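You operate a simulated robot arm through the tools that you are given. There is no shell and no other tool. Be economical: measure what you need, move in short steps, check, and stop when the job is done.

Carry out the task below with a simulated two-armed robot. There is one attempt and no reset: what you move stays moved.

JOB
Clamp the yellow hose in the rubber sleeve, park the green hose in the small cup, plug the wash socket.
Fine: wing screw tight; plug from the blue tray, lever folded on it.

It is judged by the outcome, as a careful person would: the job done as asked, and still so three seconds after it is handed in. It fails if anything else is knocked over, pushed out of place, dropped, spilled or broken.

ROBOT AND FRAMES
Two 7-joint arms with fingered hands on one trunk, on a base that drives. Base frame: it is fixed to the floor where the robot stands at the start and does not move with it; the origin is under the middle of the robot, x ahead of it, y to its left, z up; the surface under the hand at the start is at about z = 0.72. Readings come in m, rad, newtons and seconds.
The left shoulder is at the start at [0.071, 0.187, 1.087], the right one opposite. With the tool pointing down near the work surface each hand reaches from about 0.1 to 0.8 m from the robot's upright axis, wherever it stands, measured 20 degrees to its own side. Places, roughly: big black plug (7x7x11 cm) [0.4, 0.4, 0.8]; rubber sleeve [0.4, 0, 0.8]; small grey cup [0.6, 0.2, 0.7]; wash socket [0.4, 0.2, 0.8]; wash valve lever [0.2, 0.2, 0.6]. Payload 3.5 kg a hand.
Tool frame (each hand has its own): the origin (TCP) lies between the finger pads and is the grasp point; the fingertips stand 0.025 m ahead of it; z points along the fingers, y is the line along which they close. The gripper opens to 0.088 m. The gripper's body begins 0.029 m behind the TCP. The gripper is a hand of 3 fingers: y runs from the thumb to the fingers, the wrist lies at [-0.013, -0.097, -0.162] in the tool frame, and closing takes about 1.5 s.
Orientation is told as [roll, pitch, yaw] about the base's x, y, z axes, in that order, counted from this pose: with the fingers straight down and the wrist toward the robot, the tool's x, y and z point along [0, 1, 0], [1, 0, 0] and [0, 0, -1] of the base frame.

CONTROLS
- The arms move only by the tool send_rows. It takes "left_motion", "right_motion" or both (then of equal length, played together; a hand with none holds still); each is a list of rows, each an object (a shift or turn left out is 0, a gripper value left out holds the last) with "translation": the shift along the base's x, y, z in m, a list of three; "rot": the turn, a rotation vector about the base's x, y, z in rad, a list of three. In form: [{"translation": [x, y, z], "rot": [wx, wy, wz]}, ...]. A call has 1 to 12 rows; each row is the pose to reach, as a shift and turn from the pose commanded when the call began. "left_hand" and "right_hand" are, for a hand that has rows, the finger opening in m, from 0 to 0.088, set as the call begins (left out, the last holds). Rows are played at 5 a second. More than 0.05 m and 0.15 rad between two rows, or a gripper value outside its range, and nothing of the call is played. Where a pose cannot be reached the arm comes as near as it can. A force on the tool above 90 N (or 10 N above the force at the start of the call, whichever is more), or a blocked arm, ends the call early, and 0.2 s more pass. The fingers move at their own pace (about 0.072 m/s each) and stop on an object; they squeeze with about 32 N. The grip force told is the motor's: it shows also when the fingers shut on nothing. Time passes only in rows, and 0.2 s behind the last, so rows that repeat a pose let the fingers close. The reply holds the time, the measured pose of the TCP, the force on the tool along the base axes, the opening and the grip force, in the units named above and with some noise, with the torque about the TCP (base axes, N m) and any sound that the robot's microphone picked up.
- Cameras (640 x 400 px; columns grow to the right, rows downward): "scene" is now at [0.1853, 0.022, 1.3009]; the picture's right is [0.07, -1.00, -0.00], its down [-0.71, -0.05, -0.71] and it looks along [0.70, 0.05, -0.71] (base axes); focal length 214 px, centre (320, 200). "left" rides on the left gripper at [-0.058, -0.085, -0.099] in its tool frame; the picture's right is [-0.67, -0.35, 0.66], its down [0.69, -0.63, 0.37] and it looks along [0.28, 0.70, 0.66] (tool axes); focal length 261 px, centre (320, 200). "right" rides on the right gripper at [0.058, -0.085, -0.099] in its tool frame; the picture's right is [-0.67, 0.35, -0.66], its down [-0.69, -0.63, 0.36] and it looks along [-0.29, 0.69, 0.66] (tool axes); focal length 261 px, centre (320, 200). There is no depth. A picture from a camera that has moved, and an enlarged one, comes with that camera's place and axes in the base frame and with its lens.
- capture(camera): a new picture of that camera. It takes no simulated time.
- lift_body(by): slides the trunk up (or, below 0, down) by that many m; the arms and the scene camera ride with it, the base frame stays. It gives what a move gives, with no picture.
- drive_base(legs): drives the robot by 1 to 6 legs, each [ahead, left, turn to the left] in m, m and rad, along the robot's own axes; the way and the turn of a leg run together, so that a leg with both is an arc; at most 1.5 m and 3.142 rad a leg. The arms and the cameras ride along, it lands a little off, and it stops where it bumps. It gives what a move gives.
- set_fingers(index, middle, thumb_bend, thumb_turn, hand): sets how far each is bent, from 0 (flat) to 100 (curled in); at 30 the hand is open as for a grip, at 70 the pads meet at the TCP. One left out holds its place. A second passes; each finger stops where it meets its share of the squeeze, and holds until it gets a number again. A gripper value or a shape takes the hand back. It gives what a move gives, with no picture; readings hold the bend of each and the force on the fingers (four entries, about 0 where the hand has none), thumb and palm. thumb_turn goes from beside the hand (0) to across from the fingers (100), as for a grip.
- hand_shape(shape, hand): the hand has 3 fingers and takes this shape, open, in about a second: jaw (thumb against the fingers, like two jaws); tri (thumb and two fingers); tip (a fingertip pinch); poke (one finger out to press); point (the index stretched); flat (the hand flat); cup (the hand cupped); fist (a fist). The gripper value then closes the fingers along that shape, each until it touches; the sizes above hold for jaw. It gives what a move gives, with no picture.
- turn_head(pan, tilt): turns the head with the scene camera to pan (to the left, within 1.501 rad either way) and tilt (down, from -0.506 to 1.204), counted from straight ahead of the robot. It gives what a move gives.
- zoom(camera, box): a new picture of the part [left, top, right, bottom] of that camera's present view, enlarged. It takes no simulated time.
- sign_off(): hands the job in; it is judged then, once.

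Work in short steps. Places have to be worked out from the pictures, the camera data and where the tool is seen: move nearer, look again, correct. Check each grasp and each placing, and mend what went wrong. You have 120 turns and 100 pictures in all, those below and enlarged ones among them. Open the grippers and draw the arms clear of the work before you hand the job in, unless the task says otherwise; then end with one line.

The tools are called after ">>>" as a command line: name --argument value ..., lists and objects as JSON in quotes. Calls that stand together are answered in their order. send_rows: Moves the arms, as the interface text tells. Its arguments: {"type":"object","properties":{"left_motion":{"type":"array","items":{"type":"object","properties":{"translation":{"type":"array","items":{"type":"number"}},"rot":{"type":"array","items":{"type":"number"}}}}},"left_hand":{"type":"number"},"right_motion":{"type":"array","items":{"type":"object","properties":{"translation":{"type":"array","items":{"type":"number"}},"rot":{"type":"array","items":{"type":"number"}}}}},"right_hand":{"type":"number"}},"required":[]} The other tools are called the same way: lift_body (by) slides the trunk up or down; hand_shape (shape, hand) gives the hand a shape; set_fingers (index, middle, thumb_bend, thumb_turn, hand) moves the fingers one by one; drive_base (legs) drives the base; turn_head (pan, tilt) turns the head that bears the scene camera; capture (camera) takes a picture; zoom (camera, box) takes an enlarged picture of a part of a camera's view; sign_off () hands the job in.

At the start:

```text
t: 0.0
left_ee_pos: [0.5044, 0.2459, 1.1644]
left_orientation: [0.001, 0.0, 0.002]
left_contact_force: [0.5, -0.4, -0.9]
left_wrist_torque: [-0.01, 0.0, -0.01]
left_finger_gap: 0.0876
left_gripper_force: 0.1
left_shape: jaw
left_bend: [30.0, 30.0, 30.0, 98.0]
left_finger forces: [0.0, 0.1, 0.0, 0.0, 0.0, 0.1]
right_ee_pos: [0.5256, -0.1169, 1.139]
right_orientation: [-0.001, 0.0, -0.001]
right_contact_force: [-0.2, 0.3, 0.3]
right_wrist_torque: [0.02, 0.01, 0.0]
right_finger_gap: 0.0874
right_gripper_force: 0.2
right_shape: jaw
right_bend: [30.0, 30.0, 30.0, 98.0]
right_finger forces: [0.0, 0.1, 0.1, 0.0, 0.0, 0.0]
trunk travel left (down, up): [-0.175, 0.28]
robot x, y, heading: [0.0023, -0.0026, -0.001]
head pan, tilt: [0.07, 0.579]
```

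scene: 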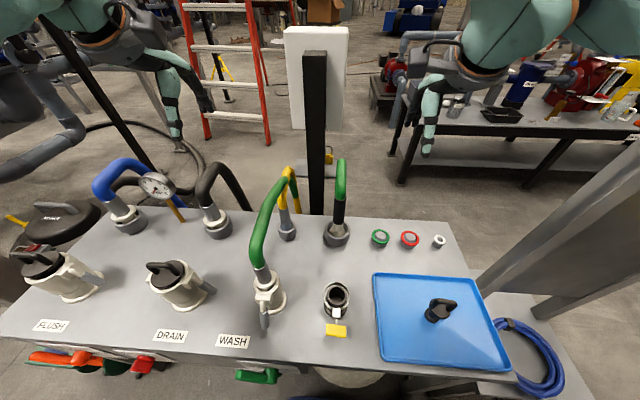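
right: 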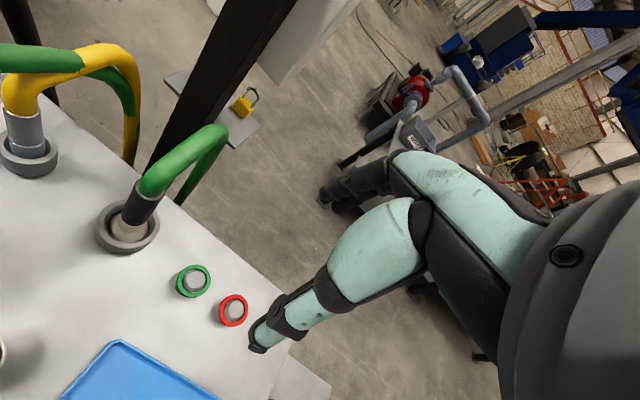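
left: 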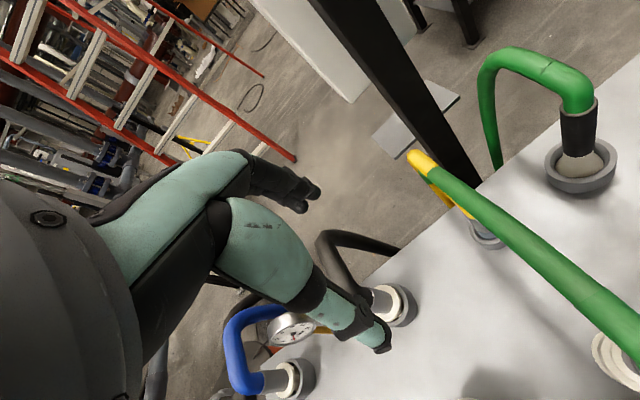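

The scene shows yellow and green hoses at the panel, a sleeve with a yellow wing screw, and a plug in the tray. I'll zoom in to learn the details.

>>> zoom --camera "scene" --box '[220, 140, 380, 240]'

>>> zoom --camera "scene" --box '[220, 250, 380, 350]'

>>> turn_head --pan 0.3 --tilt 1.0

>>> capture --camera "scene"

```text
4.00 times, centred on (300, 190) of scene
camera zoom: at [0.1853, 0.022, 1.3009], right [0.07, -1.0, 0.0], down [-0.71, -0.05, -0.71], along [0.7, 0.05, -0.71], focal length 858 px, centre (400, 240)
```

zoom: 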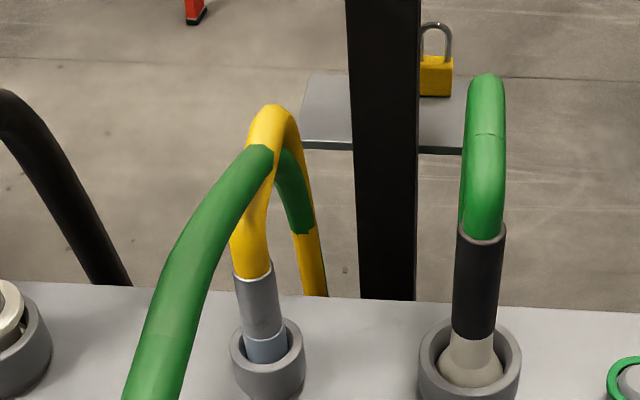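

```text
4.00 times, centred on (300, 300) of scene
camera zoom: at [0.1853, 0.022, 1.3009], right [0.07, -1.0, 0.0], down [-0.71, -0.05, -0.71], along [0.7, 0.05, -0.71], focal length 858 px, centre (400, -200)
```

zoom: 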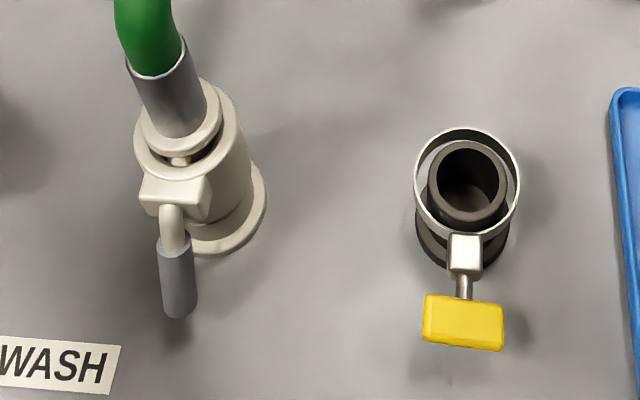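

```text
t: 0.9
left_ee_pos: [0.5044, 0.2337, 1.1669]
left_orientation: [0.013, -0.001, 0.0]
left_contact_force: [-0.4, 0.0, -0.6]
left_wrist_torque: [0.04, 0.01, 0.01]
left_finger_gap: 0.0875
left_gripper_force: 0.1
left_shape: jaw
left_bend: [30.0, 30.0, 30.0, 98.0]
left_finger forces: [0.0, 0.0, 0.0, 0.0, 0.0, 0.0]
right_ee_pos: [0.5268, -0.1308, 1.1381]
right_orientation: [0.012, 0.001, -0.001]
right_contact_force: [0.1, 0.0, -0.4]
right_wrist_torque: [0.06, -0.01, 0.02]
right_finger_gap: 0.0878
right_gripper_force: 0.0
right_shape: jaw
right_bend: [30.0, 30.0, 30.0, 98.0]
right_finger forces: [0.1, 0.0, 0.1, 0.0, 0.0, 0.0]
trunk travel left (down, up): [-0.175, 0.28]
robot x, y, heading: [-0.0023, 0.0049, -0.0]
head pan, tilt: [0.3, 1.0]
```

```text
94 pictures are left
camera scene: at [0.1566, 0.0356, 1.2722], right [0.29, -0.96, -0.05], down [-0.9, -0.25, -0.36], along [0.33, 0.15, -0.93], focal length 214 px, centre (320, 200)
```

scene: 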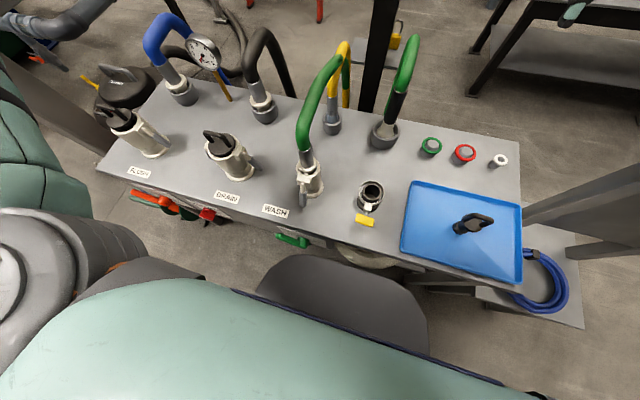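

Checking the valves below the panel and the plug in the tray.

>>> zoom --camera "scene" --box '[110, 140, 350, 290]'

>>> zoom --camera "scene" --box '[340, 150, 540, 275]'

>>> zoom --camera "scene" --box '[270, 30, 430, 130]'

```text
2.67 times, centred on (230, 215) of scene
camera zoom: at [0.1566, 0.0356, 1.2722], right [0.29, -0.96, -0.05], down [-0.9, -0.25, -0.36], along [0.33, 0.15, -0.93], focal length 572 px, centre (560, 160)
```

zoom: 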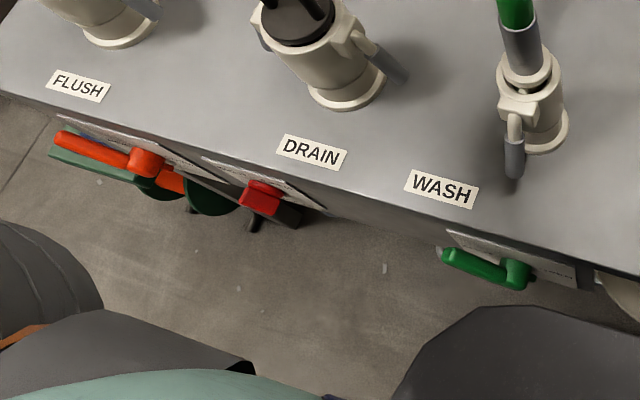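

```text
3.20 times, centred on (440, 212) of scene
camera zoom: at [0.1566, 0.0356, 1.2722], right [0.29, -0.96, -0.05], down [-0.9, -0.25, -0.36], along [0.33, 0.15, -0.93], focal length 686 px, centre (-64, 160)
```

zoom: 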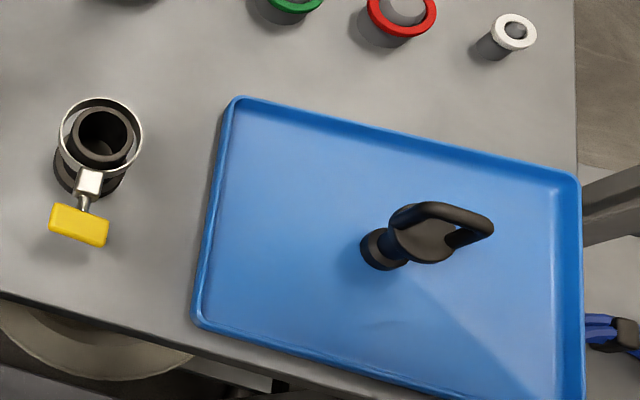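

```text
4.00 times, centred on (350, 80) of scene
camera zoom: at [0.1566, 0.0356, 1.2722], right [0.29, -0.96, -0.05], down [-0.9, -0.25, -0.36], along [0.33, 0.15, -0.93], focal length 858 px, centre (200, 680)
```

zoom: 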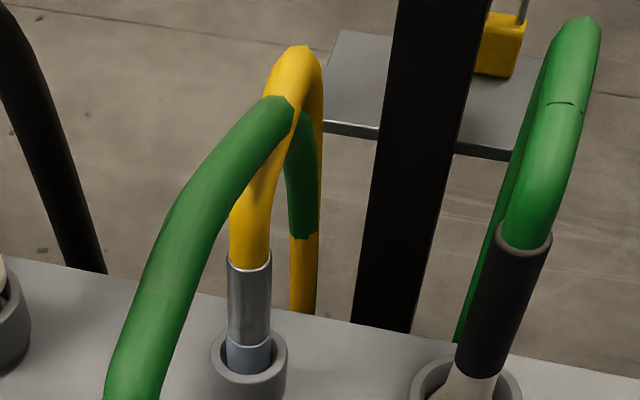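

The wash valve state needs checking from the front, as does the plate text. I'll back away half a metre and look.

>>> drive_base --legs '[[-0.6, 0, 0]]'

>>> turn_head --pan 0.2 --tilt 0.7

>>> capture --camera "scene"

```text
t: 4.3
left_ee_pos: [-0.0939, 0.2321, 1.1656]
left_orientation: [0.013, 0.001, 0.002]
left_contact_force: [0.1, -0.3, 0.7]
left_wrist_torque: [0.01, -0.05, -0.01]
left_finger_gap: 0.0877
left_gripper_force: 0.0
left_shape: jaw
left_bend: [30.0, 30.0, 30.0, 98.0]
left_finger forces: [0.0, 0.1, 0.0, 0.0, 0.0, 0.0]
right_ee_pos: [-0.0721, -0.1307, 1.1362]
right_orientation: [0.012, 0.001, 0.003]
right_contact_force: [0.0, 0.1, 0.7]
right_wrist_torque: [-0.02, 0.01, 0.0]
right_finger_gap: 0.0876
right_gripper_force: 0.1
right_shape: jaw
right_bend: [30.0, 30.0, 30.0, 98.0]
right_finger forces: [0.1, 0.0, 0.0, 0.0, 0.0, 0.0]
trunk travel left (down, up): [-0.175, 0.28]
robot x, y, heading: [-0.597, -0.004, 0.003]
head pan, tilt: [0.3, 1.0]
```

```text
t: 5.1
left_ee_pos: [-0.094, 0.2325, 1.1657]
left_orientation: [0.012, 0.001, 0.002]
left_contact_force: [-0.2, -0.5, 0.0]
left_wrist_torque: [-0.01, 0.03, -0.01]
left_finger_gap: 0.0875
left_gripper_force: 0.1
left_shape: jaw
left_bend: [30.0, 30.0, 30.0, 98.0]
left_finger forces: [0.0, 0.1, 0.0, 0.0, 0.0, 0.1]
right_ee_pos: [-0.0711, -0.1305, 1.1371]
right_orientation: [0.012, 0.0, 0.001]
right_contact_force: [0.3, -0.2, -0.1]
right_wrist_torque: [0.02, -0.03, -0.02]
right_finger_gap: 0.0876
right_gripper_force: 0.2
right_shape: jaw
right_bend: [30.0, 30.0, 30.0, 98.0]
right_finger forces: [0.1, 0.1, 0.0, 0.0, 0.1, 0.0]
trunk travel left (down, up): [-0.175, 0.28]
robot x, y, heading: [-0.597, -0.0017, 0.004]
head pan, tilt: [0.201, 0.7]
```

```text
90 pictures are left
camera scene: at [-0.4207, 0.0163, 1.2899], right [0.2, -0.98, -0.04], down [-0.77, -0.13, -0.62], along [0.6, 0.15, -0.78], focal length 214 px, centre (320, 200)
```

scene: 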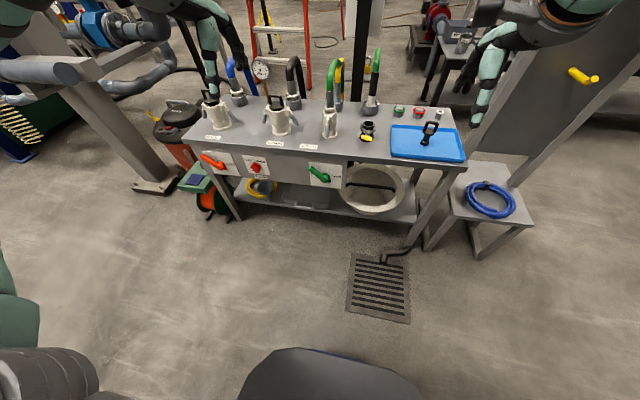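

The valve plates are visible; zooming in on them and on the table side view.

>>> zoom --camera "scene" --box '[295, 150, 359, 190]'

>>> zoom --camera "scene" --box '[190, 130, 286, 190]'

>>> zoom --camera "scene" --box '[300, 40, 460, 160]'

```text
10.00 times, centred on (327, 170) of scene
camera zoom: at [-0.4207, 0.0163, 1.2899], right [0.2, -0.98, -0.04], down [-0.77, -0.13, -0.62], along [0.6, 0.15, -0.78], focal length 2145 px, centre (250, 500)
```

zoom: 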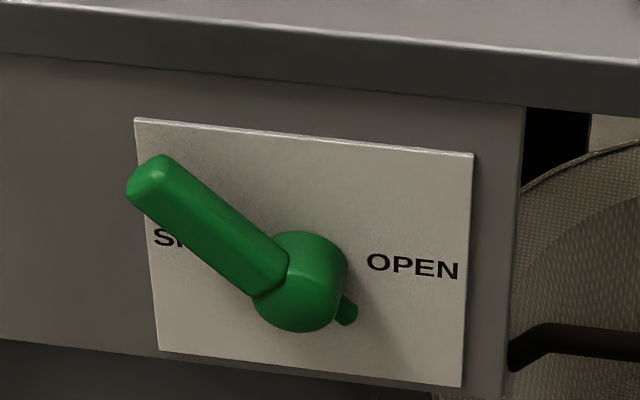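

```text
6.67 times, centred on (238, 160) of scene
camera zoom: at [-0.4207, 0.0163, 1.2899], right [0.2, -0.98, -0.04], down [-0.77, -0.13, -0.62], along [0.6, 0.15, -0.78], focal length 1430 px, centre (867, 467)
```

zoom: 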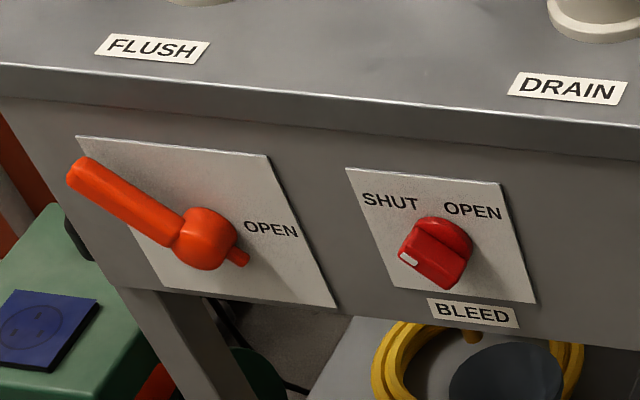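

```text
3.33 times, centred on (380, 100) of scene
camera zoom: at [-0.4207, 0.0163, 1.2899], right [0.2, -0.98, -0.04], down [-0.77, -0.13, -0.62], along [0.6, 0.15, -0.78], focal length 715 px, centre (120, 533)
```

zoom: 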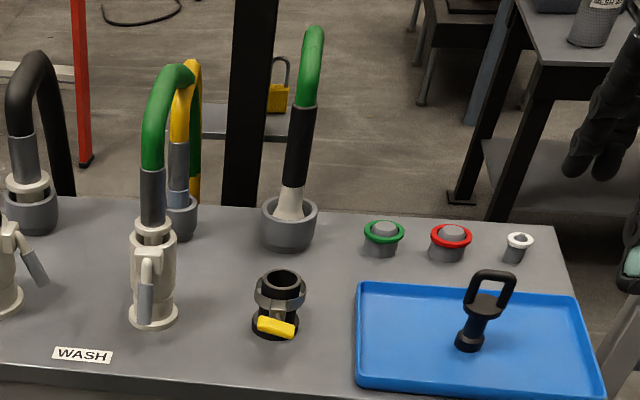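

The lever is near SHUT but seen foreshortened and perhaps not fully shut. I'll lower the trunk to view it more squarely.

>>> lift_body --by -0.17

>>> turn_head --pan 0.2 --tilt 0.55

>>> capture --camera "scene"

```text
t: 7.0
left_ee_pos: [-0.0964, 0.2309, 0.9985]
left_orientation: [0.011, -0.005, 0.004]
left_contact_force: [0.3, 0.1, 0.6]
left_wrist_torque: [0.0, -0.01, 0.03]
left_finger_gap: 0.0875
left_gripper_force: 0.0
left_shape: jaw
left_bend: [30.0, 30.0, 30.0, 98.0]
left_finger forces: [0.0, 0.1, 0.0, 0.0, 0.1, 0.0]
right_ee_pos: [-0.0722, -0.1308, 0.9669]
right_orientation: [0.013, -0.002, 0.001]
right_contact_force: [0.0, -0.6, -0.6]
right_wrist_torque: [0.01, -0.06, 0.03]
right_finger_gap: 0.0874
right_gripper_force: 0.0
right_shape: jaw
right_bend: [30.0, 30.0, 30.0, 98.0]
right_finger forces: [0.1, 0.0, 0.0, 0.0, 0.1, 0.0]
trunk travel left (down, up): [-0.005, 0.45]
robot x, y, heading: [-0.5991, -0.0038, 0.003]
head pan, tilt: [0.201, 0.7]
```

```text
t: 7.7
left_ee_pos: [-0.0943, 0.2322, 0.9963]
left_orientation: [0.012, -0.002, 0.002]
left_contact_force: [0.9, 0.2, 0.5]
left_wrist_torque: [0.02, 0.0, -0.01]
left_finger_gap: 0.0878
left_gripper_force: 0.1
left_shape: jaw
left_bend: [30.0, 30.0, 30.0, 98.0]
left_finger forces: [0.0, 0.0, 0.0, 0.0, 0.0, 0.0]
right_ee_pos: [-0.0714, -0.1318, 0.9665]
right_orientation: [0.012, 0.0, 0.002]
right_contact_force: [-0.1, -0.3, 1.3]
right_wrist_torque: [-0.04, 0.02, 0.0]
right_finger_gap: 0.0873
right_gripper_force: 0.0
right_shape: jaw
right_bend: [30.0, 30.0, 30.0, 98.0]
right_finger forces: [0.0, 0.0, 0.0, 0.1, 0.1, 0.0]
trunk travel left (down, up): [-0.005, 0.45]
robot x, y, heading: [-0.5997, -0.0039, 0.003]
head pan, tilt: [0.201, 0.55]
```

```text
86 pictures are left
camera scene: at [-0.2658, 0.0175, 1.0382], right [0.17, -0.98, -0.1], down [-0.87, -0.11, -0.48], along [0.46, 0.17, -0.87], focal length 214 px, centre (320, 200)
```

scene: 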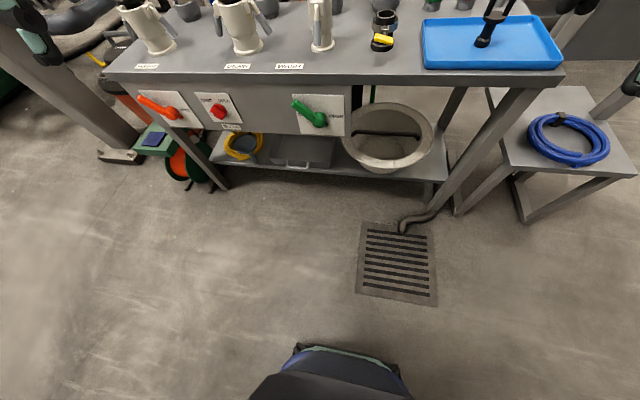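

>>> zoom --camera "scene" --box '[270, 75, 366, 135]'

>>> zoom --camera "scene" --box '[120, 80, 248, 160]'

```text
6.67 times, centred on (318, 105) of scene
camera zoom: at [-0.2658, 0.0175, 1.0382], right [0.17, -0.98, -0.1], down [-0.87, -0.11, -0.48], along [0.46, 0.17, -0.87], focal length 1430 px, centre (333, 833)
```

zoom: 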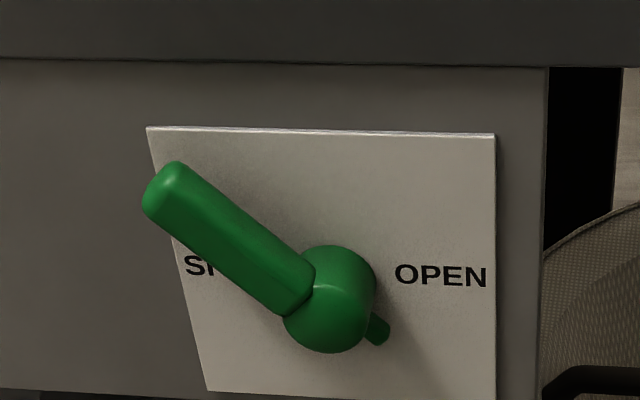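

```text
5.00 times, centred on (184, 120) of scene
camera zoom: at [-0.2658, 0.0175, 1.0382], right [0.17, -0.98, -0.1], down [-0.87, -0.11, -0.48], along [0.46, 0.17, -0.87], focal length 1072 px, centre (1000, 600)
```

zoom: 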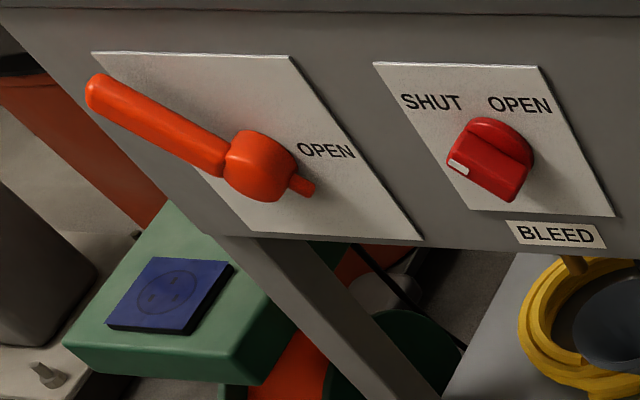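

The lever lies on the SHUT side, some 45° up, same as the flush lever. I'll test it by pressing it gently toward SHUT. First drive ahead 0.25 m, close the left hand, and check the gauge.

>>> drive_base --legs '[[0.25, 0, 0]]'

>>> turn_head --pan 0.2 --tilt 0.3

>>> capture --camera "scene"

```text
t: 9.5
left_ee_pos: [0.1481, 0.2334, 0.996]
left_orientation: [0.013, 0.001, 0.004]
left_contact_force: [0.6, 0.3, -0.7]
left_wrist_torque: [-0.02, 0.01, -0.03]
left_finger_gap: 0.0877
left_gripper_force: 0.0
left_shape: jaw
left_bend: [30.0, 30.0, 30.0, 98.0]
left_finger forces: [0.1, 0.0, 0.0, 0.0, 0.1, 0.0]
right_ee_pos: [0.1732, -0.1301, 0.9661]
right_orientation: [0.011, 0.001, 0.002]
right_contact_force: [-0.8, -0.5, 0.0]
right_wrist_torque: [-0.02, 0.02, 0.02]
right_finger_gap: 0.0876
right_gripper_force: 0.0
right_shape: jaw
right_bend: [30.0, 30.0, 30.0, 98.0]
right_finger forces: [0.0, 0.0, 0.0, 0.0, 0.0, 0.0]
trunk travel left (down, up): [-0.005, 0.45]
robot x, y, heading: [-0.3566, -0.0031, -0.001]
head pan, tilt: [0.201, 0.55]
```

```text
t: 10.2
left_ee_pos: [0.1503, 0.2343, 0.9962]
left_orientation: [0.011, -0.001, 0.004]
left_contact_force: [-0.1, 0.3, -0.3]
left_wrist_torque: [0.01, 0.01, 0.02]
left_finger_gap: 0.0878
left_gripper_force: 0.1
left_shape: jaw
left_bend: [30.0, 30.0, 30.0, 98.0]
left_finger forces: [0.1, 0.0, 0.0, 0.1, 0.0, 0.0]
right_ee_pos: [0.1729, -0.1294, 0.9655]
right_orientation: [0.012, 0.0, 0.001]
right_contact_force: [-0.7, 0.4, -0.1]
right_wrist_torque: [0.0, 0.01, -0.01]
right_finger_gap: 0.088
right_gripper_force: 0.1
right_shape: jaw
right_bend: [30.0, 30.0, 30.0, 98.0]
right_finger forces: [0.0, 0.0, 0.0, 0.1, 0.0, 0.0]
trunk travel left (down, up): [-0.005, 0.45]
robot x, y, heading: [-0.3556, 0.0029, 0.011]
head pan, tilt: [0.201, 0.3]
```

```text
83 pictures are left
camera scene: at [-0.0069, 0.0191, 1.0564], right [0.17, -0.98, -0.1], down [-0.73, -0.06, -0.68], along [0.66, 0.19, -0.73], focal length 214 px, centre (320, 200)
```

scene: 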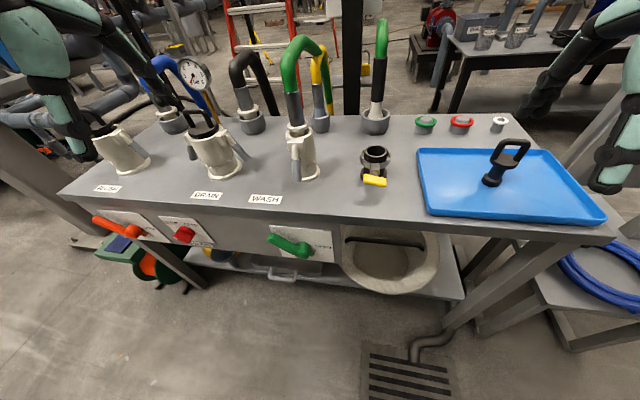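

A good low view. Zooming on the fittings and gauge for measurement.

>>> zoom --camera "scene" --box '[250, 30, 410, 200]'

>>> zoom --camera "scene" --box '[340, 120, 540, 220]'

>>> zoom --camera "scene" --box '[80, 40, 280, 170]'

>>> zoom --camera "scene" --box '[260, 215, 350, 275]'

```text
2.35 times, centred on (330, 115) of scene
camera zoom: at [-0.0069, 0.0191, 1.0564], right [0.17, -0.98, -0.1], down [-0.73, -0.06, -0.68], along [0.66, 0.19, -0.73], focal length 505 px, centre (296, 400)
```

zoom: 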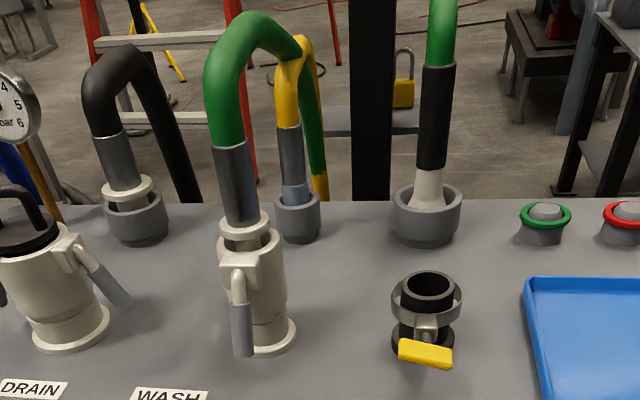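

```text
3.20 times, centred on (440, 170) of scene
camera zoom: at [-0.0069, 0.0191, 1.0564], right [0.17, -0.98, -0.1], down [-0.73, -0.06, -0.68], along [0.66, 0.19, -0.73], focal length 686 px, centre (-64, 296)
```

zoom: 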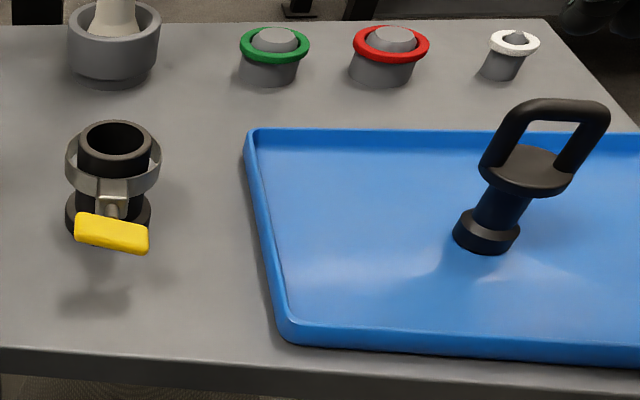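

```text
3.08 times, centred on (180, 105) of scene
camera zoom: at [-0.0069, 0.0191, 1.0564], right [0.17, -0.98, -0.1], down [-0.73, -0.06, -0.68], along [0.66, 0.19, -0.73], focal length 660 px, centre (751, 492)
```

zoom: 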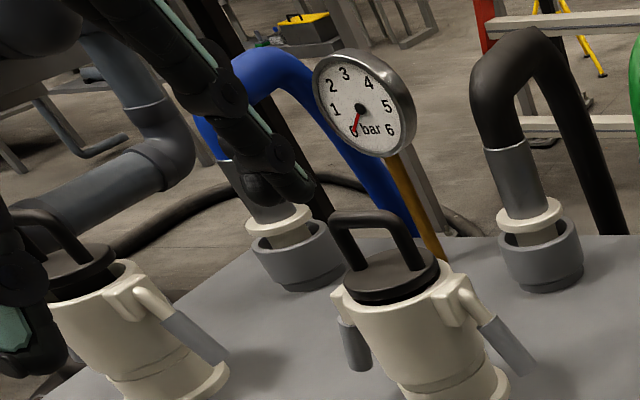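

```text
6.67 times, centred on (305, 245) of scene
camera zoom: at [-0.0069, 0.0191, 1.0564], right [0.17, -0.98, -0.1], down [-0.73, -0.06, -0.68], along [0.66, 0.19, -0.73], focal length 1430 px, centre (420, -100)
```

zoom: 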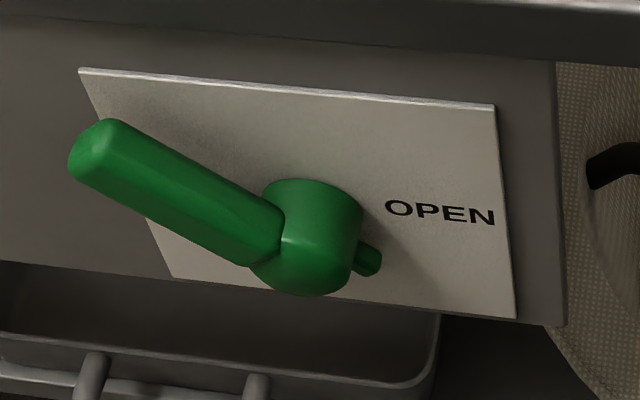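

Findings: the gauge reads 0, and the wash lever stands at the same angle as the flush one on the SHUT side, so it is shut. The yellow collar is at about (0.574,0.153,0.827) and the sleeve top at (0.381,-0.004,0.789). I'll raise the trunk first and then drive to about x=-0.13.

>>> lift_body --by 0.17

>>> drive_base --legs '[[0.23, 0, -0.01]]'

>>> turn_head --pan 0.1 --tilt 0.6

>>> capture --camera "scene"

```text
t: 12.2
left_ee_pos: [0.1504, 0.2338, 1.1657]
left_orientation: [0.01, -0.001, 0.004]
left_contact_force: [0.5, -0.4, 0.0]
left_wrist_torque: [0.04, -0.01, -0.02]
left_finger_gap: 0.0877
left_gripper_force: 0.2
left_shape: jaw
left_bend: [30.0, 30.0, 30.0, 98.0]
left_finger forces: [0.0, 0.0, 0.0, 0.0, 0.1, 0.0]
right_ee_pos: [0.1731, -0.13, 1.1357]
right_orientation: [0.013, 0.001, 0.001]
right_contact_force: [-0.3, 0.2, -0.6]
right_wrist_torque: [0.03, -0.02, 0.02]
right_finger_gap: 0.0877
right_gripper_force: 0.1
right_shape: jaw
right_bend: [30.0, 30.0, 30.0, 98.0]
right_finger forces: [0.1, 0.1, 0.1, 0.0, 0.1, 0.1]
trunk travel left (down, up): [-0.175, 0.28]
robot x, y, heading: [-0.3519, 0.0016, -0.001]
head pan, tilt: [0.201, 0.3]
```

```text
t: 13.5
left_ee_pos: [0.207, 0.2692, 1.1725]
left_orientation: [0.033, -0.005, 0.003]
left_contact_force: [0.8, -0.3, -0.4]
left_wrist_torque: [0.03, 0.01, 0.02]
left_finger_gap: 0.0881
left_gripper_force: 0.2
left_shape: jaw
left_bend: [30.0, 30.0, 30.0, 98.0]
left_finger forces: [0.1, 0.0, 0.1, 0.1, 0.0, 0.1]
right_ee_pos: [0.2302, -0.0931, 1.1332]
right_orientation: [0.032, -0.001, 0.0]
right_contact_force: [1.0, -0.4, -0.4]
right_wrist_torque: [0.02, 0.05, -0.03]
right_finger_gap: 0.088
right_gripper_force: 0.1
right_shape: jaw
right_bend: [30.0, 30.0, 30.0, 98.0]
right_finger forces: [0.1, 0.0, 0.0, 0.0, 0.1, 0.0]
trunk travel left (down, up): [-0.175, 0.28]
robot x, y, heading: [-0.2934, 0.0595, -0.002]
head pan, tilt: [0.201, 0.3]
stopped in leg 1: the robot was blocked; the commanded pose is now the measured one
```

```text
t: 14.3
left_ee_pos: [0.2107, 0.285, 1.167]
left_orientation: [0.022, 0.004, 0.006]
left_contact_force: [-0.4, -0.4, 0.7]
left_wrist_torque: [0.03, -0.02, 0.01]
left_finger_gap: 0.088
left_gripper_force: 0.1
left_shape: jaw
left_bend: [30.0, 30.0, 30.0, 98.0]
left_finger forces: [0.0, 0.1, 0.0, 0.0, 0.1, 0.0]
right_ee_pos: [0.2366, -0.0769, 1.1308]
right_orientation: [0.023, 0.006, 0.004]
right_contact_force: [-0.4, -0.9, -0.2]
right_wrist_torque: [-0.02, -0.01, 0.02]
right_finger_gap: 0.0879
right_gripper_force: 0.0
right_shape: jaw
right_bend: [30.0, 30.0, 30.0, 98.0]
right_finger forces: [0.1, 0.0, 0.0, 0.0, 0.0, 0.0]
trunk travel left (down, up): [-0.175, 0.28]
robot x, y, heading: [-0.296, 0.066, 0.009]
head pan, tilt: [0.099, 0.6]
```

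```text
78 pictures are left
camera scene: at [-0.1192, 0.0837, 1.3001], right [0.1, -0.99, -0.01], down [-0.72, -0.06, -0.7], along [0.69, 0.08, -0.72], focal length 214 px, centre (320, 200)
```

scene: 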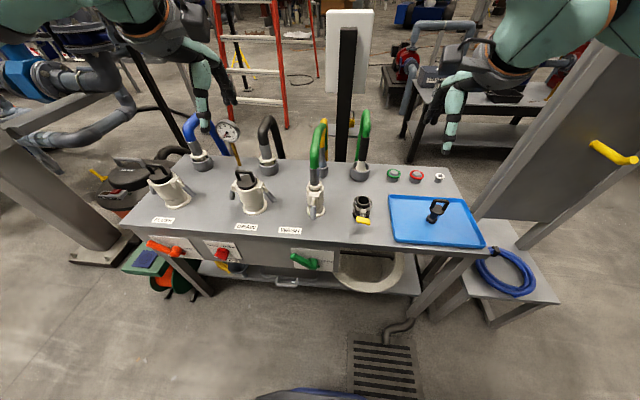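

The base got blocked and slid left. I need to see what it touches before anything else.

>>> turn_head --pan -0.5 --tilt 1.2

>>> capture --camera "scene"

>>> turn_head --pan 0.6 --tilt 1.2

>>> capture --camera "scene"

```text
t: 15.3
left_ee_pos: [0.2134, 0.2862, 1.1658]
left_orientation: [0.024, 0.005, 0.005]
left_contact_force: [-0.6, 0.3, -0.4]
left_wrist_torque: [-0.01, 0.04, 0.0]
left_finger_gap: 0.088
left_gripper_force: 0.0
left_shape: jaw
left_bend: [30.0, 30.0, 30.0, 98.0]
left_finger forces: [0.1, 0.0, 0.1, 0.0, 0.0, 0.0]
right_ee_pos: [0.2398, -0.0783, 1.1311]
right_orientation: [0.023, 0.007, 0.005]
right_contact_force: [-0.5, -0.2, -1.0]
right_wrist_torque: [0.03, 0.01, 0.02]
right_finger_gap: 0.0879
right_gripper_force: 0.0
right_shape: jaw
right_bend: [30.0, 30.0, 30.0, 98.0]
right_finger forces: [0.0, 0.0, 0.0, 0.0, 0.0, 0.0]
trunk travel left (down, up): [-0.175, 0.28]
robot x, y, heading: [-0.2959, 0.0628, 0.008]
head pan, tilt: [-0.499, 1.201]
```

```text
77 pictures are left
camera scene: at [-0.1607, 0.0504, 1.264], right [-0.46, -0.88, 0.11], down [-0.88, 0.44, -0.19], along [0.12, -0.18, -0.98], focal length 214 px, centre (320, 200)
```

scene: 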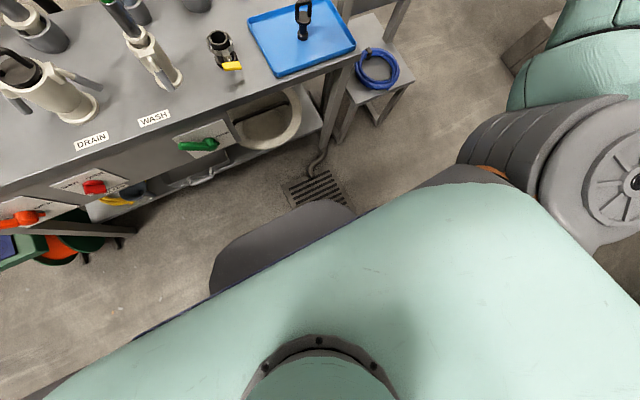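

```text
t: 16.6
left_ee_pos: [0.2156, 0.287, 1.1637]
left_orientation: [0.023, 0.003, 0.005]
left_contact_force: [1.1, -0.7, -0.1]
left_wrist_torque: [-0.03, 0.0, 0.0]
left_finger_gap: 0.0881
left_gripper_force: 0.1
left_shape: jaw
left_bend: [30.0, 30.0, 30.0, 98.0]
left_finger forces: [0.0, 0.1, 0.0, 0.1, 0.1, 0.0]
right_ee_pos: [0.2386, -0.0764, 1.1308]
right_orientation: [0.022, 0.008, 0.004]
right_contact_force: [0.7, -0.6, -0.6]
right_wrist_torque: [0.01, 0.0, -0.02]
right_finger_gap: 0.0881
right_gripper_force: 0.0
right_shape: jaw
right_bend: [30.0, 30.0, 30.0, 98.0]
right_finger forces: [0.0, 0.0, 0.1, 0.0, 0.1, 0.0]
trunk travel left (down, up): [-0.175, 0.28]
robot x, y, heading: [-0.2975, 0.0621, 0.005]
head pan, tilt: [0.6, 1.201]
```

```text
76 pictures are left
camera scene: at [-0.1636, 0.1093, 1.2639], right [0.56, -0.82, -0.11], down [-0.82, -0.53, -0.19], along [0.1, 0.19, -0.98], focal length 214 px, centre (320, 200)
```

scene: 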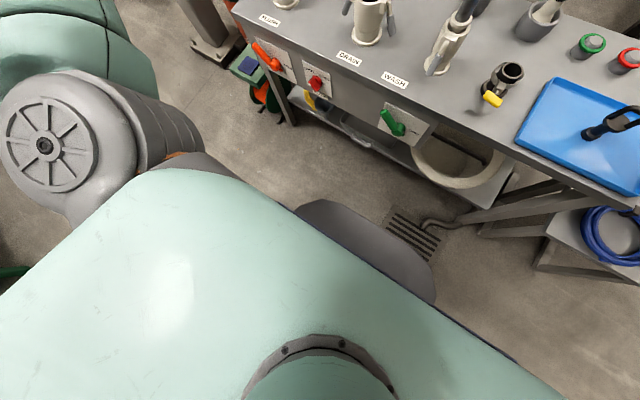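

Nothing obvious touches the base front; the straight line at y=0 was free when I backed off. I'll back off a little, re-centre to y=0, and advance in pure straight legs.

>>> drive_base --legs '[[-0.08, 0, 0], [0, -0.062, 0]]'

>>> drive_base --legs '[[0.15, 0, 0]]'

```text
t: 18.2
left_ee_pos: [0.1359, 0.2218, 1.1636]
left_orientation: [0.022, 0.008, 0.004]
left_contact_force: [0.1, 0.4, 0.2]
left_wrist_torque: [-0.02, -0.01, 0.01]
left_finger_gap: 0.088
left_gripper_force: 0.1
left_shape: jaw
left_bend: [30.0, 30.0, 30.0, 98.0]
left_finger forces: [0.1, 0.1, 0.0, 0.0, 0.0, 0.0]
right_ee_pos: [0.1597, -0.1417, 1.1294]
right_orientation: [0.023, 0.008, 0.003]
right_contact_force: [0.2, -0.8, -0.4]
right_wrist_torque: [-0.01, 0.01, -0.02]
right_finger_gap: 0.088
right_gripper_force: 0.0
right_shape: jaw
right_bend: [30.0, 30.0, 30.0, 98.0]
right_finger forces: [0.1, 0.0, 0.1, 0.0, 0.1, 0.0]
trunk travel left (down, up): [-0.175, 0.28]
robot x, y, heading: [-0.3713, 0.0022, 0.005]
head pan, tilt: [0.6, 1.201]
```

```text
t: 19.6
left_ee_pos: [0.2791, 0.2239, 1.1663]
left_orientation: [0.021, 0.0, -0.004]
left_contact_force: [-0.2, 0.0, 0.5]
left_wrist_torque: [-0.03, 0.0, 0.03]
left_finger_gap: 0.0881
left_gripper_force: 0.0
left_shape: jaw
left_bend: [30.0, 30.0, 30.0, 98.0]
left_finger forces: [0.0, 0.0, 0.0, 0.0, 0.0, 0.0]
right_ee_pos: [0.2996, -0.1389, 1.1342]
right_orientation: [0.022, 0.003, -0.009]
right_contact_force: [0.1, -0.3, 0.0]
right_wrist_torque: [-0.02, 0.01, -0.03]
right_finger_gap: 0.0881
right_gripper_force: 0.1
right_shape: jaw
right_bend: [30.0, 30.0, 30.0, 98.0]
right_finger forces: [0.0, 0.0, 0.0, 0.0, 0.1, 0.0]
trunk travel left (down, up): [-0.175, 0.28]
robot x, y, heading: [-0.228, 0.0032, -0.004]
head pan, tilt: [0.6, 1.201]
```

Straight driving works. One more short leg, then look.

>>> drive_base --legs '[[0.1, 0, 0]]'

>>> turn_head --pan 0.1 --tilt 0.55

>>> capture --camera "scene"

>>> capture --camera "right"

```text
t: 20.8
left_ee_pos: [0.4022, 0.1777, 1.173]
left_orientation: [0.033, -0.005, 0.0]
left_contact_force: [-0.6, 1.4, 0.7]
left_wrist_torque: [-0.05, 0.02, 0.0]
left_finger_gap: 0.0881
left_gripper_force: 0.1
left_shape: jaw
left_bend: [30.0, 30.0, 30.0, 98.0]
left_finger forces: [0.0, 0.1, 0.0, 0.0, 0.0, 0.0]
right_ee_pos: [0.4257, -0.1849, 1.1337]
right_orientation: [0.034, -0.004, -0.001]
right_contact_force: [-1.0, -0.8, 0.1]
right_wrist_torque: [-0.06, 0.02, -0.03]
right_finger_gap: 0.0878
right_gripper_force: 0.0
right_shape: jaw
right_bend: [30.0, 30.0, 30.0, 98.0]
right_finger forces: [0.0, 0.1, 0.1, 0.1, 0.1, 0.1]
trunk travel left (down, up): [-0.175, 0.28]
robot x, y, heading: [-0.0974, -0.0326, -0.002]
head pan, tilt: [0.6, 1.201]
```

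```text
t: 21.8
left_ee_pos: [0.4061, 0.1822, 1.1694]
left_orientation: [0.034, -0.002, -0.001]
left_contact_force: [-0.5, 0.1, 1.0]
left_wrist_torque: [0.0, 0.02, -0.01]
left_finger_gap: 0.0879
left_gripper_force: 0.0
left_shape: jaw
left_bend: [30.0, 30.0, 30.0, 98.0]
left_finger forces: [0.1, 0.0, 0.0, 0.0, 0.0, 0.0]
right_ee_pos: [0.427, -0.1821, 1.1306]
right_orientation: [0.033, 0.001, -0.004]
right_contact_force: [-0.4, 0.0, 0.4]
right_wrist_torque: [-0.05, 0.01, -0.02]
right_finger_gap: 0.0879
right_gripper_force: 0.0
right_shape: jaw
right_bend: [30.0, 30.0, 30.0, 97.0]
right_finger forces: [0.1, 0.0, 0.0, 0.1, 0.0, 0.0]
trunk travel left (down, up): [-0.175, 0.28]
robot x, y, heading: [-0.106, -0.0239, -0.002]
head pan, tilt: [0.099, 0.55]
```

```text
75 pictures are left
camera scene: at [0.0751, 0.0063, 1.3044], right [0.1, -1.0, 0.0], down [-0.68, -0.06, -0.73], along [0.73, 0.07, -0.68], focal length 214 px, centre (320, 200)
```

scene: 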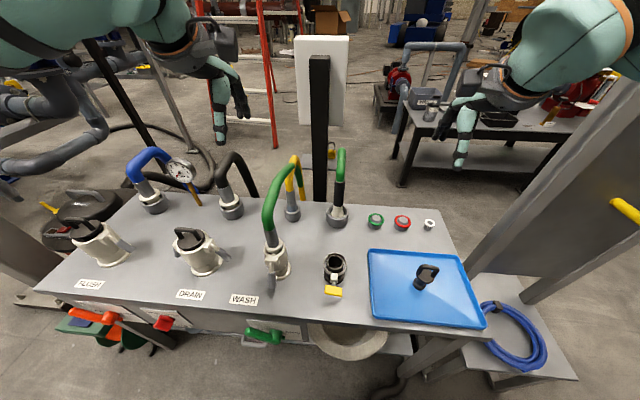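

```text
74 pictures are left
camera right: at [0.3446, -0.1253, 1.2307], right [0.35, -0.69, 0.63], down [-0.63, -0.67, -0.39], along [0.69, -0.27, -0.67], focal length 261 px, centre (320, 200)
```

right: 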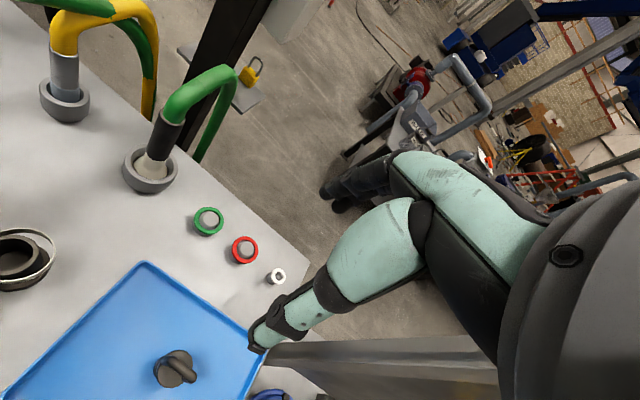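

Table positions are confirmed unchanged. I'll orient the right hand (fingers pointing left-forward and down, closing horizontally) over the free area, moving the left hand aside.

>>> send_rows --right_motion '[{"translation": [0, 0.015, -0.008], "rot": [0.11, -0.03, -0.053]}, {"translation": [0, 0.03, -0.016], "rot": [0.22, -0.061, -0.105]}, {"translation": [0, 0.045, -0.024], "rot": [0.33, -0.091, -0.158]}, {"translation": [0, 0.06, -0.032], "rot": [0.44, -0.122, -0.21]}, {"translation": [0, 0.075, -0.04], "rot": [0.55, -0.152, -0.263]}, {"translation": [0, 0.09, -0.048], "rot": [0.66, -0.183, -0.316]}, {"translation": [0, 0.105, -0.056], "rot": [0.77, -0.213, -0.369]}, {"translation": [0, 0.12, -0.064], "rot": [0.88, -0.244, -0.421]}, {"translation": [0, 0.13, -0.07], "rot": [0.99, -0.274, -0.474]}, {"translation": [0, 0.13, -0.07], "rot": [0.99, -0.274, -0.474]}]' --left_motion '[{"translation": [0, 0.02, 0]}, {"translation": [0, 0.04, 0]}, {"translation": [0, 0.06, 0]}, {"translation": [0, 0.08, 0]}, {"translation": [0, 0.1, 0]}, {"translation": [0, 0.12, 0]}, {"translation": [0, 0.12, 0]}, {"translation": [0, 0.12, 0]}, {"translation": [0, 0.12, 0]}, {"translation": [0, 0.12, 0]}]'

>>> capture --camera "scene"

>>> capture --camera "right"

```text
t: 24.0
left_ee_pos: [0.4171, 0.2913, 1.1669]
left_orientation: [0.041, 0.005, 0.0]
left_contact_force: [0.4, 0.0, -0.1]
left_wrist_torque: [-0.01, 0.0, 0.0]
left_finger_gap: 0.0881
left_gripper_force: 0.3
left_shape: jaw
left_bend: [30.0, 30.0, 30.0, 98.0]
left_finger forces: [0.1, 0.1, 0.0, 0.0, 0.0, 0.0]
right_ee_pos: [0.439, -0.0725, 1.0624]
right_orientation: [0.945, -0.029, -0.463]
right_contact_force: [-0.4, -0.1, 0.1]
right_wrist_torque: [0.02, 0.01, 0.01]
right_finger_gap: 0.0879
right_gripper_force: 0.0
right_shape: jaw
right_bend: [30.0, 30.0, 30.0, 97.0]
right_finger forces: [0.0, 0.0, 0.0, 0.1, 0.0, 0.0]
right hand out of reach, approached as far as the arm can: row 9, 10
trunk travel left (down, up): [-0.175, 0.28]
robot x, y, heading: [-0.0956, -0.0292, 0.003]
head pan, tilt: [0.099, 0.55]
```

```text
73 pictures are left
camera scene: at [0.0875, -0.0061, 1.3033], right [0.1, -1.0, -0.01], down [-0.68, -0.06, -0.73], along [0.72, 0.08, -0.69], focal length 214 px, centre (320, 200)
```

scene: 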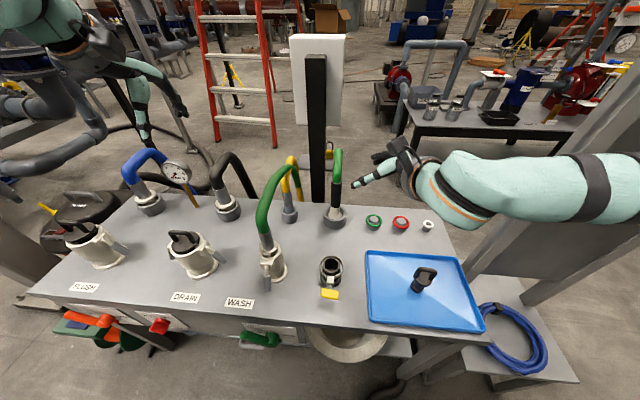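

```text
72 pictures are left
camera right: at [0.341, -0.0731, 1.1645], right [-0.1, -0.98, -0.15], down [-0.59, 0.18, -0.79], along [0.8, 0.01, -0.6], focal length 261 px, centre (320, 200)
```

right: 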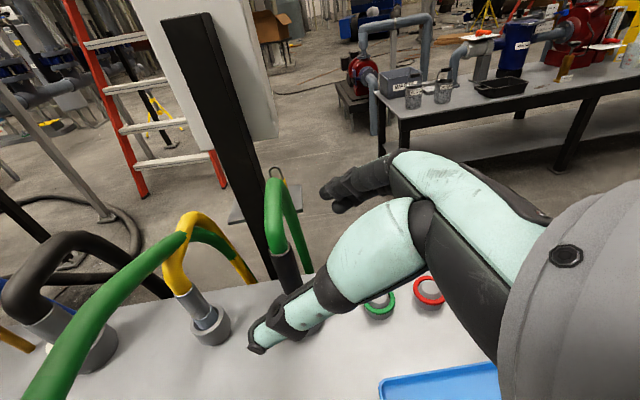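

The hand reached nearly the wanted tilt. Yellow collar re-measured at about (0.58,0.150,0.827). Moving to a pre-grasp 7 cm short of it.

>>> send_rows --right_motion '[{"translation": [0.01, 0.03, -0.03]}, {"translation": [0.02, 0.06, -0.06]}, {"translation": [0.03, 0.085, -0.09]}, {"translation": [0.05, 0.11, -0.12]}, {"translation": [0.07, 0.13, -0.15]}, {"translation": [0.09, 0.15, -0.175]}, {"translation": [0.109, 0.166, -0.194]}, {"translation": [0.109, 0.166, -0.194]}]'

>>> capture --camera "scene"

>>> capture --camera "right"

```text
t: 25.8
left_ee_pos: [0.4174, 0.2905, 1.166]
left_orientation: [0.042, 0.003, 0.0]
left_contact_force: [0.0, -0.4, 1.1]
left_wrist_torque: [0.03, 0.0, 0.03]
left_finger_gap: 0.088
left_gripper_force: 0.0
left_shape: jaw
left_bend: [30.0, 30.0, 30.0, 98.0]
left_finger forces: [0.0, 0.0, 0.1, 0.0, 0.0, 0.1]
right_ee_pos: [0.5491, 0.0942, 0.8669]
right_orientation: [0.945, -0.028, -0.464]
right_contact_force: [-0.2, -1.0, 1.0]
right_wrist_torque: [-0.02, -0.02, -0.02]
right_finger_gap: 0.0883
right_gripper_force: 0.1
right_shape: jaw
right_bend: [30.0, 30.0, 30.0, 98.0]
right_finger forces: [0.0, 0.0, 0.0, 0.0, 0.1, 0.1]
right hand out of reach, approached as far as the arm can: row 1, 2, 3, 4, 5, 6
trunk travel left (down, up): [-0.175, 0.28]
robot x, y, heading: [-0.0982, -0.0299, 0.001]
head pan, tilt: [0.099, 0.55]
```

```text
71 pictures are left
camera scene: at [0.0871, -0.0066, 1.3035], right [0.1, -1.0, -0.01], down [-0.68, -0.06, -0.73], along [0.72, 0.08, -0.69], focal length 214 px, centre (320, 200)
```

scene: 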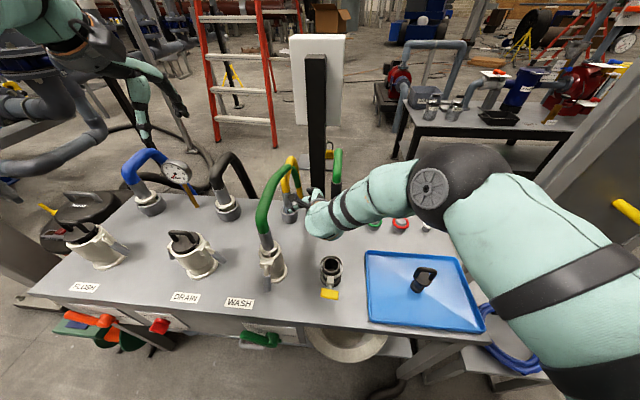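

```text
70 pictures are left
camera right: at [0.4507, 0.0925, 0.9677], right [-0.1, -0.98, -0.15], down [-0.59, 0.18, -0.79], along [0.8, 0.01, -0.6], focal length 261 px, centre (320, 200)
```

right: 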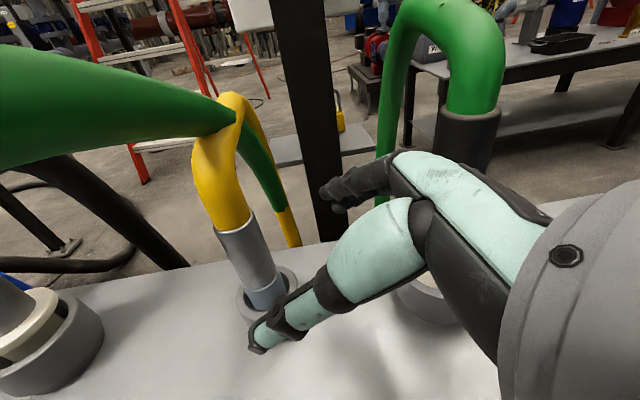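

The pre-grasp is good: the collar lies straight along the approach at about (0.584,0.154,0.827). Advancing, then closing.

>>> send_rows --right_motion '[{"translation": [0.012, 0.02, -0.014]}, {"translation": [0.024, 0.04, -0.028]}, {"translation": [0.035, 0.06, -0.042]}, {"translation": [0.035, 0.06, -0.042]}]'

>>> capture --camera "right"

```text
t: 26.8
left_ee_pos: [0.4175, 0.2902, 1.1656]
left_orientation: [0.042, 0.002, 0.0]
left_contact_force: [-0.4, -0.5, -0.8]
left_wrist_torque: [-0.01, 0.02, -0.01]
left_finger_gap: 0.088
left_gripper_force: 0.1
left_shape: jaw
left_bend: [30.0, 30.0, 30.0, 98.0]
left_finger forces: [0.0, 0.0, 0.0, 0.0, 0.0, 0.0]
right_ee_pos: [0.5867, 0.157, 0.8247]
right_orientation: [0.945, -0.029, -0.463]
right_contact_force: [0.5, 0.1, 0.2]
right_wrist_torque: [0.0, 0.0, -0.01]
right_finger_gap: 0.088
right_gripper_force: 0.0
right_shape: jaw
right_bend: [30.0, 30.0, 30.0, 98.0]
right_finger forces: [0.1, 0.0, 0.0, 0.0, 0.0, 0.0]
trunk travel left (down, up): [-0.175, 0.28]
robot x, y, heading: [-0.0974, -0.0306, 0.0]
head pan, tilt: [0.099, 0.55]
```

```text
69 pictures are left
camera right: at [0.4882, 0.1552, 0.9263], right [-0.1, -0.98, -0.15], down [-0.59, 0.18, -0.79], along [0.8, 0.01, -0.6], focal length 261 px, centre (320, 200)
```

right: 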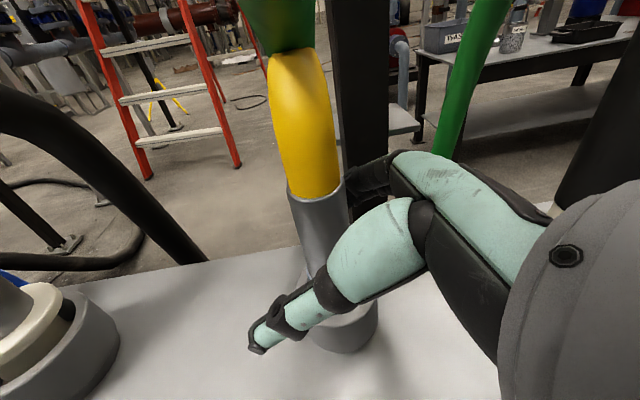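

The collar is between thumb and fingers. Closing.

>>> send_rows --right_motion '[{}, {}, {}, {}, {}, {}, {}, {}]' --right_hand 0.0

>>> capture --camera "right"

```text
t: 28.6
left_ee_pos: [0.4166, 0.2915, 1.164]
left_orientation: [0.04, 0.005, 0.0]
left_contact_force: [0.4, -0.2, 0.6]
left_wrist_torque: [-0.01, 0.01, 0.0]
left_finger_gap: 0.088
left_gripper_force: 0.1
left_shape: jaw
left_bend: [30.0, 30.0, 30.0, 98.0]
left_finger forces: [0.1, 0.0, 0.1, 0.0, 0.0, 0.1]
right_ee_pos: [0.5861, 0.1554, 0.824]
right_orientation: [0.945, -0.029, -0.461]
right_contact_force: [1.8, 2.5, 0.0]
right_wrist_torque: [0.02, 0.03, 0.02]
right_finger_gap: 0.0201
right_gripper_force: 32.8
right_shape: jaw
right_bend: [75.0, 49.0, 76.0, 100.0]
right_finger forces: [17.5, 7.0, 0.0, 0.1, 23.9, 0.0]
trunk travel left (down, up): [-0.175, 0.28]
robot x, y, heading: [-0.0972, -0.0305, -0.004]
head pan, tilt: [0.099, 0.55]
```

```text
68 pictures are left
camera right: at [0.4886, 0.1556, 0.9264], right [-0.1, -0.98, -0.15], down [-0.59, 0.18, -0.79], along [0.8, 0.01, -0.6], focal length 261 px, centre (320, 200)
```

right: 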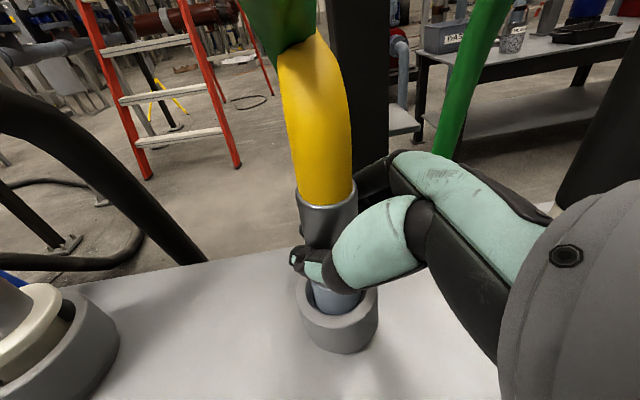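

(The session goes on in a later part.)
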